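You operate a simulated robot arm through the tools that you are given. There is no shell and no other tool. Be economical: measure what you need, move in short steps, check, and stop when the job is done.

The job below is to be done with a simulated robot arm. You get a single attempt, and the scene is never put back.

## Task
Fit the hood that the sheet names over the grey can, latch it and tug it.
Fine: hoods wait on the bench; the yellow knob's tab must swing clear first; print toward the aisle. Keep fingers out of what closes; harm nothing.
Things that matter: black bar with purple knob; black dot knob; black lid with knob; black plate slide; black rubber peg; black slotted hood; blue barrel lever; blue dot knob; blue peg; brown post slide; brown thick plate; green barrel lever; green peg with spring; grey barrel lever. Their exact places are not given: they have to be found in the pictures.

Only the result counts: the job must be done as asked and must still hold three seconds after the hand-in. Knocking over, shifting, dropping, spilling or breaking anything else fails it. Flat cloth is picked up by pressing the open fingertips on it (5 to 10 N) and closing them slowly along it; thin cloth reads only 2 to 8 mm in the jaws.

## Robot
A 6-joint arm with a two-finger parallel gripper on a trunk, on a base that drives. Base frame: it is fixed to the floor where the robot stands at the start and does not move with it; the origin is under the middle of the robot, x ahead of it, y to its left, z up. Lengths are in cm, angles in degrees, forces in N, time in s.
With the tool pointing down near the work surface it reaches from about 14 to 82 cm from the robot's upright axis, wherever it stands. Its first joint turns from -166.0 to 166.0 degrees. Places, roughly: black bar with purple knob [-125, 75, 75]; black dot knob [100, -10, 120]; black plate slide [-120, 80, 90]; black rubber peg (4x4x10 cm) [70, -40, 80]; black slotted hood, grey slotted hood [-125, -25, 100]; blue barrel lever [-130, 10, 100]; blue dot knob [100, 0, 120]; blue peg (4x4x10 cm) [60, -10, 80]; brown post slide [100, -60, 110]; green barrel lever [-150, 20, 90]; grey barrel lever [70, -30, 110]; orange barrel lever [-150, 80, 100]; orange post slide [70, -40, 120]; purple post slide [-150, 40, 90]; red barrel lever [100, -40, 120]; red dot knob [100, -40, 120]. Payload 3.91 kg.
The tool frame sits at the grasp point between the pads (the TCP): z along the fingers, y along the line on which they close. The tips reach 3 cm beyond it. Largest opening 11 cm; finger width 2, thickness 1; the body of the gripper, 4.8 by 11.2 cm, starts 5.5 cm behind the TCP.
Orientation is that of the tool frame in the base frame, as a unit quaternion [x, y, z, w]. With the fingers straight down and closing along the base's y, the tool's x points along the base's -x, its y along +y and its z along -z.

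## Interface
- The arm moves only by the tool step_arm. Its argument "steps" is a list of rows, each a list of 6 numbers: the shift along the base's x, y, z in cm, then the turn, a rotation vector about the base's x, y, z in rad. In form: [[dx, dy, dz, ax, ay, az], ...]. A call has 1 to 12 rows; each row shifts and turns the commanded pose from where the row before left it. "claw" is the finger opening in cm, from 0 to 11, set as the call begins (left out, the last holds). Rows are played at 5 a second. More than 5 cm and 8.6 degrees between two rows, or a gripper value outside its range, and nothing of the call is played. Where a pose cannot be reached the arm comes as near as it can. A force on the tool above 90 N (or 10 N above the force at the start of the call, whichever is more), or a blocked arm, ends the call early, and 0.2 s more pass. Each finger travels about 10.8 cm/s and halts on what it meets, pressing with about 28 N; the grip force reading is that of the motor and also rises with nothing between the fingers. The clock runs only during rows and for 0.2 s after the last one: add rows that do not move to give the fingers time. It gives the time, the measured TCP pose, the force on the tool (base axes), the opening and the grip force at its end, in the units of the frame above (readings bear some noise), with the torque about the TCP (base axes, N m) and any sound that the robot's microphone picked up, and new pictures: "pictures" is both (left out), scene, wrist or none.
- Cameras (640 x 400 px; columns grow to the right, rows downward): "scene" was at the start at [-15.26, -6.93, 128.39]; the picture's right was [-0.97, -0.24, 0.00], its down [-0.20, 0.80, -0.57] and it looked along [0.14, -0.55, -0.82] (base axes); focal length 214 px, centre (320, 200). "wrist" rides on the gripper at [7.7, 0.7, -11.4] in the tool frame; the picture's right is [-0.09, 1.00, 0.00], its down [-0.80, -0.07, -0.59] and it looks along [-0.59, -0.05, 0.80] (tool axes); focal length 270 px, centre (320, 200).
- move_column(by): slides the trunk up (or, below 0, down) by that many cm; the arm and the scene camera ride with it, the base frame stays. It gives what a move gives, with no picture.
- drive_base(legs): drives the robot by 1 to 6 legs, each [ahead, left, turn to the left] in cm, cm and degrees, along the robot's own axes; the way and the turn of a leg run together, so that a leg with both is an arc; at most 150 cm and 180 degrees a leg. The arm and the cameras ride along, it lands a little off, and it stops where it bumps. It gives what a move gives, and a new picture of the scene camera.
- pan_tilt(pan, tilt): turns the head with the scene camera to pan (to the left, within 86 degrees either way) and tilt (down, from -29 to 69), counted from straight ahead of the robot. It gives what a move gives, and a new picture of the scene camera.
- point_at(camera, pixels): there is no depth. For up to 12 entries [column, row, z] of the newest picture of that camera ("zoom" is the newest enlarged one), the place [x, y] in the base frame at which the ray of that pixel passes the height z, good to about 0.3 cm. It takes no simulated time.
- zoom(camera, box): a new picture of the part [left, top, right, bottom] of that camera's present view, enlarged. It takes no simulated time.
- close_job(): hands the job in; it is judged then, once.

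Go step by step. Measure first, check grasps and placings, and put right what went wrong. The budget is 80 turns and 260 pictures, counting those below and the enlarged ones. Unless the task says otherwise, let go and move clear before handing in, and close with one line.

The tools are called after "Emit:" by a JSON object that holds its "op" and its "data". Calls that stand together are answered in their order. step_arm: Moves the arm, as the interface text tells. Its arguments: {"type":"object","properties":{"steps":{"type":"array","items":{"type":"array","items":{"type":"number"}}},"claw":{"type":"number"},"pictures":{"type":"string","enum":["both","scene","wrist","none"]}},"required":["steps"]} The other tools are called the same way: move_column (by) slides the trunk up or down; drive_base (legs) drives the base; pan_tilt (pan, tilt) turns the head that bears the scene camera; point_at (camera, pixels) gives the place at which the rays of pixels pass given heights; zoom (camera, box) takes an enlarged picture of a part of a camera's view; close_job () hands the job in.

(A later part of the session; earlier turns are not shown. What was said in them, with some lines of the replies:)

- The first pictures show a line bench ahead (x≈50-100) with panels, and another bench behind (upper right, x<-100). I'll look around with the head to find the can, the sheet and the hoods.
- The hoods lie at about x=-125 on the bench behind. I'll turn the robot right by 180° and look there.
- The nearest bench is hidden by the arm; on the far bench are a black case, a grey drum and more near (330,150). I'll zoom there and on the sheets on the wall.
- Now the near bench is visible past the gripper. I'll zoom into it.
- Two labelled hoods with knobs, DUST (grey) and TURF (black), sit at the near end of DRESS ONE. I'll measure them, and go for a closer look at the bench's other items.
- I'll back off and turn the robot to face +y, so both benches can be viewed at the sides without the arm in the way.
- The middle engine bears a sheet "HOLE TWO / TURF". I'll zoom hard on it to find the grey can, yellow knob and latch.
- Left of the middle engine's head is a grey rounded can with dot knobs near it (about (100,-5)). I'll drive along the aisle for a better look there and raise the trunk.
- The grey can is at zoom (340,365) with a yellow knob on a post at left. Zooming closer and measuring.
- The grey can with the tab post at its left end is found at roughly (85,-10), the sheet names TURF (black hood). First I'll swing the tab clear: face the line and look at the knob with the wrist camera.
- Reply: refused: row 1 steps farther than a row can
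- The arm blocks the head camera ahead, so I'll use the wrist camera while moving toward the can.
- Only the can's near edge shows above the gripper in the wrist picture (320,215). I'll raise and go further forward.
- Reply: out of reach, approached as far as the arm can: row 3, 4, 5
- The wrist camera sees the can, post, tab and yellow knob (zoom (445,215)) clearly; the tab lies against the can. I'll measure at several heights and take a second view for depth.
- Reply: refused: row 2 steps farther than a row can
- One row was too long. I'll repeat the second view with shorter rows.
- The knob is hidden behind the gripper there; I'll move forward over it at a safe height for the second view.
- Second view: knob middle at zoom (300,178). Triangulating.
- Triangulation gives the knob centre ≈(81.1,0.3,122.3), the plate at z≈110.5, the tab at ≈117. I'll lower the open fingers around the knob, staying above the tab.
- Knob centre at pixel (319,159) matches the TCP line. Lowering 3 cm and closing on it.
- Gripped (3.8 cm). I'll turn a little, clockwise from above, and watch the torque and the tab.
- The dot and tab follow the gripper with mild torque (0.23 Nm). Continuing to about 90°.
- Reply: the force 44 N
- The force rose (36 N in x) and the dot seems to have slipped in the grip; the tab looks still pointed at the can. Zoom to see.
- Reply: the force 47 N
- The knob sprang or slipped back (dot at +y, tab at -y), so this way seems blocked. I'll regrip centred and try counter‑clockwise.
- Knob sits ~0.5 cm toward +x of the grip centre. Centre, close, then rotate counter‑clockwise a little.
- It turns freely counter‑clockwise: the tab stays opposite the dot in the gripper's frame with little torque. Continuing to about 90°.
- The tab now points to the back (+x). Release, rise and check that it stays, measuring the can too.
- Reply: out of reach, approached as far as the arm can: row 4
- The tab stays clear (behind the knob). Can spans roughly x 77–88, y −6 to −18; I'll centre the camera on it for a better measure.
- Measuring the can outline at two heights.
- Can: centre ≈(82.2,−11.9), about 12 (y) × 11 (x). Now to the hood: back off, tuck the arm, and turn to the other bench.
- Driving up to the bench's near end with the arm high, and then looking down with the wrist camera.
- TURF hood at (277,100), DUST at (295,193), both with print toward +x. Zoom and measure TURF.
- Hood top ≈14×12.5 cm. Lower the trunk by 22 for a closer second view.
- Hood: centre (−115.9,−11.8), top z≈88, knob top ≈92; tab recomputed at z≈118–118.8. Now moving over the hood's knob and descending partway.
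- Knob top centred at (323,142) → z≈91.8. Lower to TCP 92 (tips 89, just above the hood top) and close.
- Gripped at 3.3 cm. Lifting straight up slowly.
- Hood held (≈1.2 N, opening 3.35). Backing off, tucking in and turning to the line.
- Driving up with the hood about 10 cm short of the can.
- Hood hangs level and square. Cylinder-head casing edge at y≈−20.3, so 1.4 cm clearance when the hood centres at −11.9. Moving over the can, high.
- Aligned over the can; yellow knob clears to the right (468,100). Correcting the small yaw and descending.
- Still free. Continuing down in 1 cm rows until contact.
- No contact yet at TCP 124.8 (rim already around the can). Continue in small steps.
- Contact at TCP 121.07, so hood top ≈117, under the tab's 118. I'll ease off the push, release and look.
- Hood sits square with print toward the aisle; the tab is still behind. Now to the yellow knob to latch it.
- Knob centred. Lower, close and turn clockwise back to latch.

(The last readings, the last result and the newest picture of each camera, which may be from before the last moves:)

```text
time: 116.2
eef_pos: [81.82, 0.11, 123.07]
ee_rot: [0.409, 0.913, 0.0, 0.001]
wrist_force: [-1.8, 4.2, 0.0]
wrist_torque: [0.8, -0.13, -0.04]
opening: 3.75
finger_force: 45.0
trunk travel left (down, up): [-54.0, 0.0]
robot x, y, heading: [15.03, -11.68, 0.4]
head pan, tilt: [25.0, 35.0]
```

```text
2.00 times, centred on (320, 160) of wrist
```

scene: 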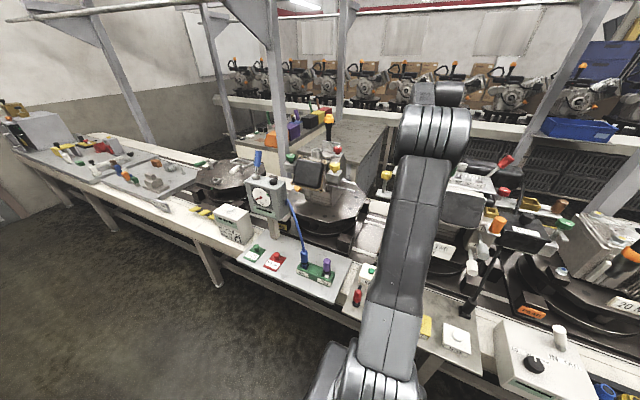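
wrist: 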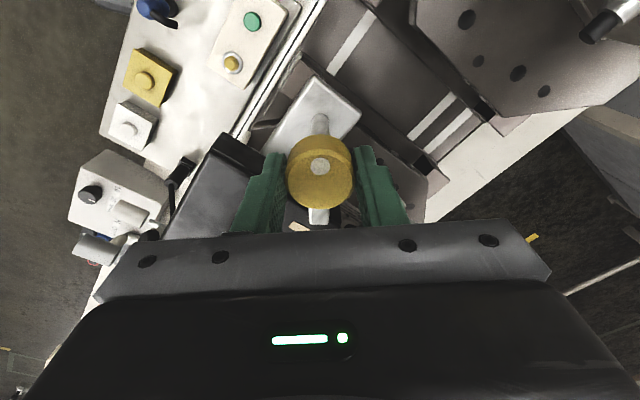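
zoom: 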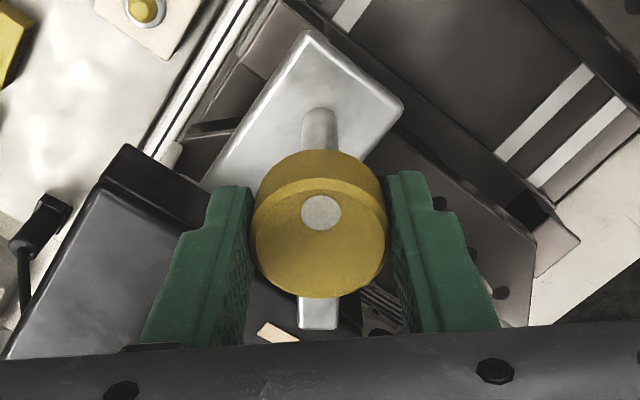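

Turning freely (torque −0.04), tab approaching the hood. Continue to the latched angle.

Emit:
{"op": "step_arm", "data": {"steps": [[0, 0, 0, 0, 0, -0.12], [0, 0, 0, 0, 0, -0.12], [0, 0, 0, 0, 0, -0.12], [0, 0, 0, 0, 0, -0.12], [0, 0, 0, 0, 0, -0.12], [0, 0, 0, 0, 0, -0.08], [0, 0, 0, 0, 0, 0]], "pictures": "wrist"}}

Emit:
{"op": "zoom", "data": {"camera": "wrist", "box": [160, 60, 480, 260]}}

```text
time: 117.8
eef_pos: [81.77, 0.19, 122.92]
ee_rot: [0.689, 0.725, 0.0, 0.001]
wrist_force: [2.5, 4.4, 2.6]
wrist_torque: [-0.26, 0.06, 0.58]
opening: 3.77
finger_force: 45.3
trunk travel left (down, up): [-54.0, 0.0]
robot x, y, heading: [14.71, -11.62, 0.2]
head pan, tilt: [25.0, 35.0]
```

wrist: 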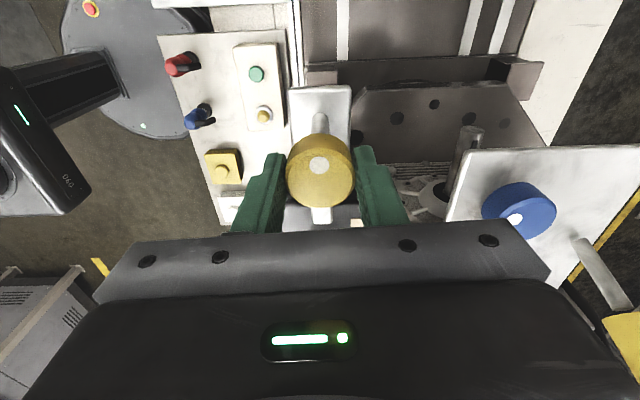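

```text
2.00 times, centred on (320, 160) of wrist
```

zoom: 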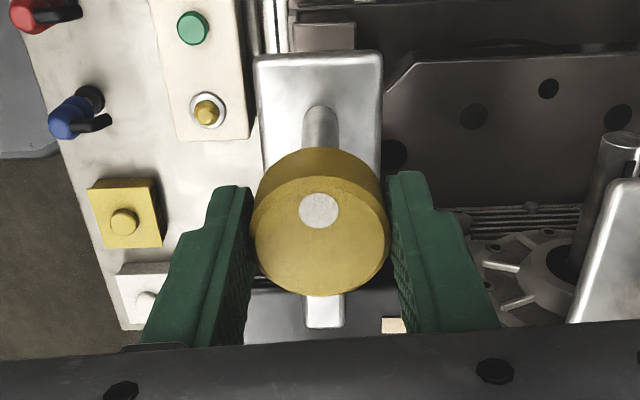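

Torque 0.58 Nm: at the stop, with the tab over the black hood. Release, rise, and look.

Emit:
{"op": "step_arm", "data": {"steps": [[0, 0, 0, 0, 0, 0], [0, 0, 0, 0, 0, 0], [0, 0, 4, 0, 0, 0], [0, 0, 4, 0, 0, 0], [0, 0, 0, 0, 0, 0]], "claw": 7, "pictures": "wrist"}}

Emit:
{"op": "zoom", "data": {"camera": "wrist", "box": [200, 80, 440, 230]}}

```text
time: 119.0
eef_pos: [81.75, -0.07, 130.99]
ee_rot: [0.69, 0.724, 0.0, -0.001]
wrist_force: [-0.3, -0.3, -0.1]
wrist_torque: [-0.01, 0.03, -0.02]
opening: 7.01
finger_force: 0.1
trunk travel left (down, up): [-54.0, 0.0]
robot x, y, heading: [14.78, -11.7, 0.3]
head pan, tilt: [25.0, 35.0]
```

wrist: 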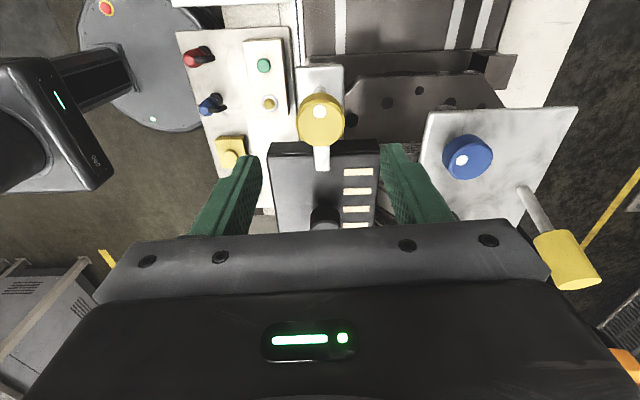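

```text
2.67 times, centred on (320, 155) of wrist
```

zoom: 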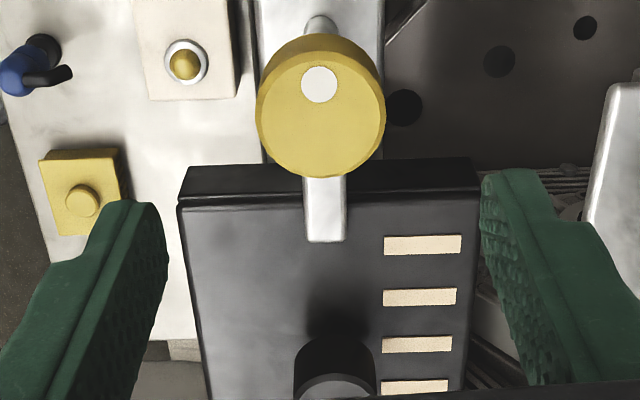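

The tab lies over the hood's edge (zoom (325,210)). Now grip the hood's knob for the tug.

Emit:
{"op": "step_arm", "data": {"steps": [[0, -4, 0, 0, 0, 0], [0.2, -4, 0, 0, 0, 0], [0, -3.9, 0, 0, 0, 0], [0, 0, -3, 0, 0, 0], [0, 0, 0, 0, 0, 0]], "pictures": "wrist"}}

Emit:
{"op": "zoom", "data": {"camera": "wrist", "box": [200, 80, 440, 230]}}

```text
time: 120.2
eef_pos: [81.93, -12.0, 127.81]
ee_rot: [0.689, 0.725, 0.001, 0.0]
wrist_force: [-0.4, 0.1, 0.5]
wrist_torque: [-0.04, 0.02, 0.0]
opening: 7.0
finger_force: 0.1
trunk travel left (down, up): [-54.0, 0.0]
robot x, y, heading: [15.05, -11.67, 0.5]
head pan, tilt: [25.0, 35.0]
```

wrist: 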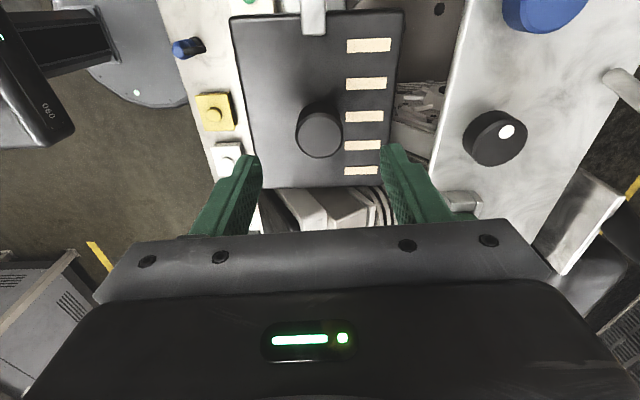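

```text
2.67 times, centred on (320, 155) of wrist
```

zoom: 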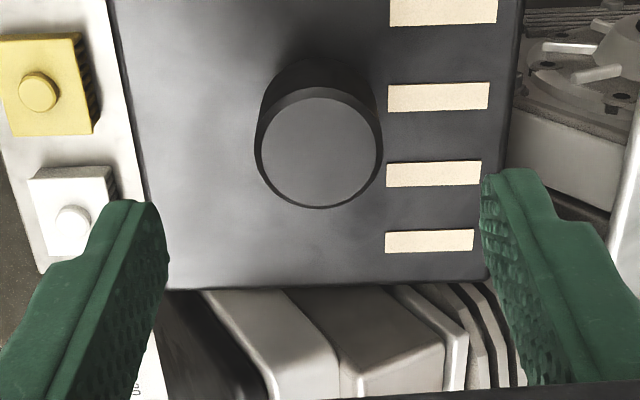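

Knob is centred at (320,136). Lower to TCP 121.1 and close.

Emit:
{"op": "step_arm", "data": {"steps": [[0, 0, -3, 0, 0, 0], [0, 0, -2.5, 0, 0, 0], [0, 0, -1.2, 0, 0, 0], [0, 0, 0, 0, 0, 0]], "pictures": "none"}}

Emit:
{"op": "step_arm", "data": {"steps": [[0, 0, 0, 0, 0, 0], [0, 0, 0, 0, 0, 0], [0, 0, 0, 0, 0, 0], [0, 0, 0, 0, 0, 0]], "claw": 0, "pictures": "none"}}

Emit:
{"op": "step_arm", "data": {"steps": [[0, 0, 0.4, 0, 0, 0], [0, 0, 0.4, 0, 0, 0], [0, 0, 0.3, 0, 0, 0], [0, 0, 0, 0, 0, 0]], "pictures": "wrist"}}

```text
time: 121.2
eef_pos: [82.04, -11.85, 121.23]
ee_rot: [0.689, 0.724, 0.0, 0.0]
wrist_force: [0.4, 0.2, -1.4]
wrist_torque: [-0.02, 0.02, -0.03]
opening: 6.98
finger_force: 0.1
trunk travel left (down, up): [-54.0, 0.0]
robot x, y, heading: [15.0, -11.43, 0.6]
head pan, tilt: [25.0, 35.0]
```

```text
time: 122.2
eef_pos: [82.12, -11.77, 121.25]
ee_rot: [0.689, 0.725, 0.0, 0.0]
wrist_force: [0.1, 0.4, -0.3]
wrist_torque: [0.05, -0.04, 0.01]
opening: 3.34
finger_force: 28.1
trunk travel left (down, up): [-54.0, 0.0]
robot x, y, heading: [15.19, -11.66, 0.4]
head pan, tilt: [25.0, 35.0]
```

```text
time: 123.2
eef_pos: [82.18, -11.76, 122.24]
ee_rot: [0.69, 0.724, -0.001, -0.001]
wrist_force: [-2.5, 1.2, -26.5]
wrist_torque: [-0.14, 0.2, 0.12]
opening: 3.34
finger_force: 27.9
trunk travel left (down, up): [-54.0, 0.0]
robot x, y, heading: [14.71, -11.72, 0.4]
head pan, tilt: [25.0, 35.0]
```

wrist: 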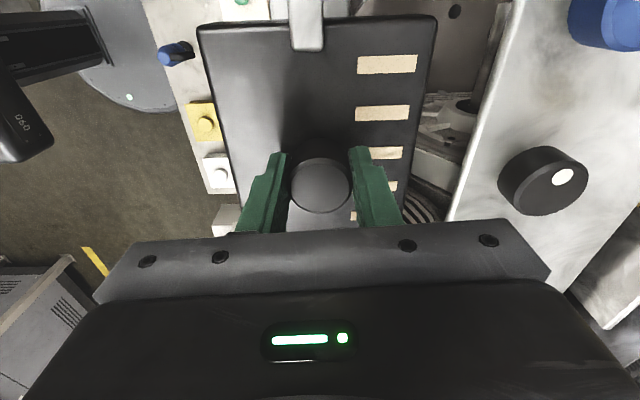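

The tug reached 26.5 N and the tab held the hood after a slight lift. Set it back down, release and rise.

Emit:
{"op": "step_arm", "data": {"steps": [[0, 0, -0.4, 0, 0, 0], [0, 0, -0.4, 0, 0, 0], [0, 0, -0.3, 0, 0, 0], [0, 0, 0, 0, 0, 0]], "pictures": "none"}}

Emit:
{"op": "step_arm", "data": {"steps": [[0, 0, 0, 0, 0, 0], [0, 0, 0, 0, 0, 0], [0, 0, 3, 0, 0, 0], [0, 0, 4, 0, 0, 0], [0, 0, 3, 0, 0, 0], [0, 0, 0, 0, 0, 0]], "claw": 7, "pictures": "wrist"}}

Emit:
{"op": "drive_base", "data": {"legs": [[-35, 0, 0]]}}

Emit:
{"op": "drive_base", "data": {"legs": [[0, 40, 0]]}}

Emit:
{"op": "pan_tilt", "data": {"pan": -25, "tilt": 30}}

```text
time: 124.2
eef_pos: [81.99, -12.01, 121.74]
ee_rot: [0.689, 0.724, 0.003, 0.004]
wrist_force: [9.8, -2.6, 25.5]
wrist_torque: [0.17, 0.22, -0.01]
opening: 3.32
finger_force: 28.5
trunk travel left (down, up): [-54.0, 0.0]
robot x, y, heading: [14.81, -11.5, 0.1]
head pan, tilt: [25.0, 35.0]
```

```text
time: 125.6
eef_pos: [82.03, -12.02, 131.28]
ee_rot: [0.689, 0.725, 0.0, 0.0]
wrist_force: [0.1, -0.2, 0.4]
wrist_torque: [-0.01, -0.01, -0.02]
opening: 7.04
finger_force: 0.1
trunk travel left (down, up): [-54.0, 0.0]
robot x, y, heading: [14.99, -11.84, 0.4]
head pan, tilt: [25.0, 35.0]
```

wrist: 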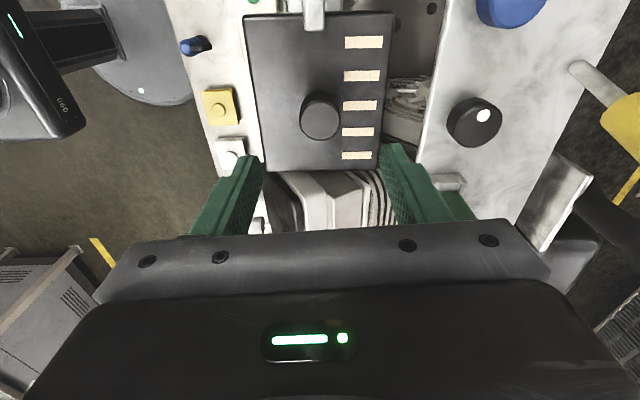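

```text
time: 127.9
eef_pos: [46.67, -12.18, 131.23]
ee_rot: [0.689, 0.725, 0.001, 0.0]
wrist_force: [-0.3, -0.4, -0.2]
wrist_torque: [-0.02, -0.03, -0.01]
opening: 7.0
finger_force: 0.1
trunk travel left (down, up): [-54.0, 0.0]
robot x, y, heading: [-20.06, -11.9, 0.7]
head pan, tilt: [25.0, 35.0]
```

scene: 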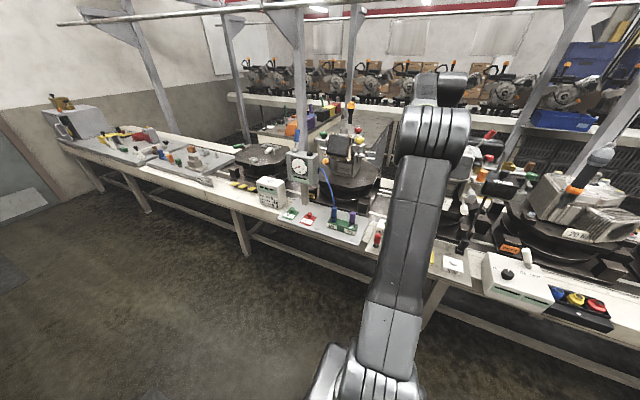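

```text
time: 130.4
eef_pos: [46.4, 28.11, 131.33]
ee_rot: [0.688, 0.726, 0.0, 0.001]
wrist_force: [0.1, 1.0, 0.4]
wrist_torque: [-0.01, 0.03, -0.02]
opening: 6.97
finger_force: 0.0
trunk travel left (down, up): [-54.0, 0.0]
robot x, y, heading: [-20.69, 28.08, 0.5]
head pan, tilt: [25.0, 35.0]
```

scene: 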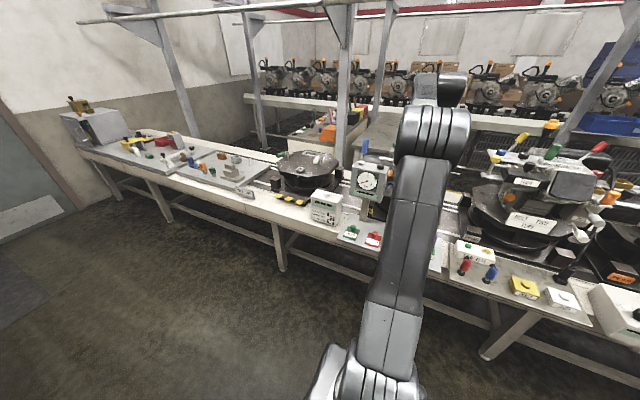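

```text
time: 131.5
eef_pos: [46.5, 27.94, 131.29]
ee_rot: [0.688, 0.725, 0.0, 0.0]
wrist_force: [0.5, 0.6, -0.4]
wrist_torque: [-0.01, 0.02, 0.0]
opening: 7.02
finger_force: 0.1
trunk travel left (down, up): [-54.0, 0.0]
robot x, y, heading: [-20.72, 28.53, 0.4]
head pan, tilt: [-25.0, 30.0]
```

scene: 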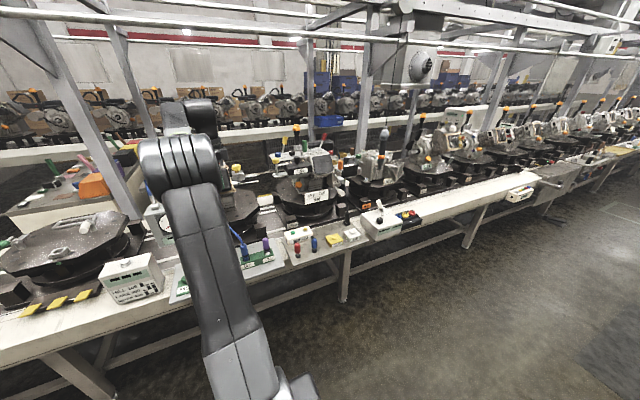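

Lowering stopped at TCP 121.74 rather than 121.07, so I must check whether the hood is seated. Zooming from the scene camera.

Emit:
{"op": "zoom", "data": {"camera": "scene", "box": [220, 140, 340, 215]}}

Emit:
{"op": "zoom", "data": {"camera": "scene", "box": [255, 150, 319, 190]}}

```text
5.33 times, centred on (280, 178) of scene
```

zoom: 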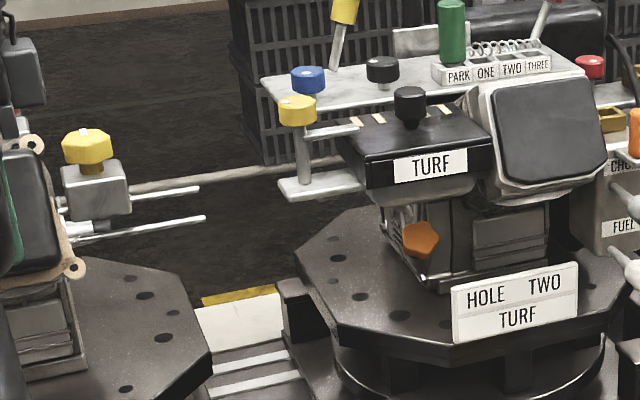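

```text
10.00 times, centred on (287, 170) of scene
```

zoom: 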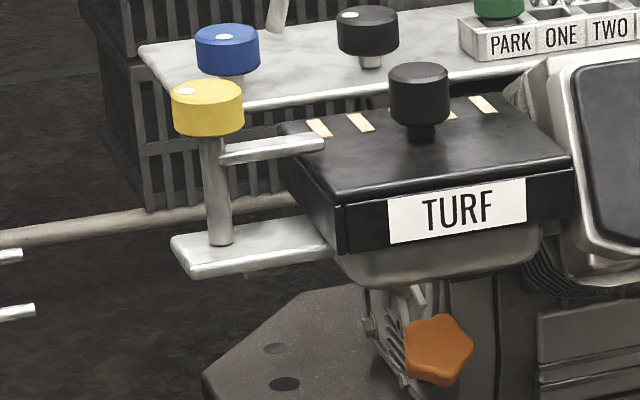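

The TURF hood sits level on the can, its print faces the aisle, and the tab lies over its edge. The knob top is still at about 120.6, the same as before the tug. The arm is clear, so I'm handing in.

Emit:
{"op": "close_job", "data": {}}

```text
The job is handed in.
```

The TURF hood, the black one the sheet names, is on the grey can with its print toward the aisle. The yellow knob's tab is turned back over it, and the latch held a 26 N tug before I handed the job in.
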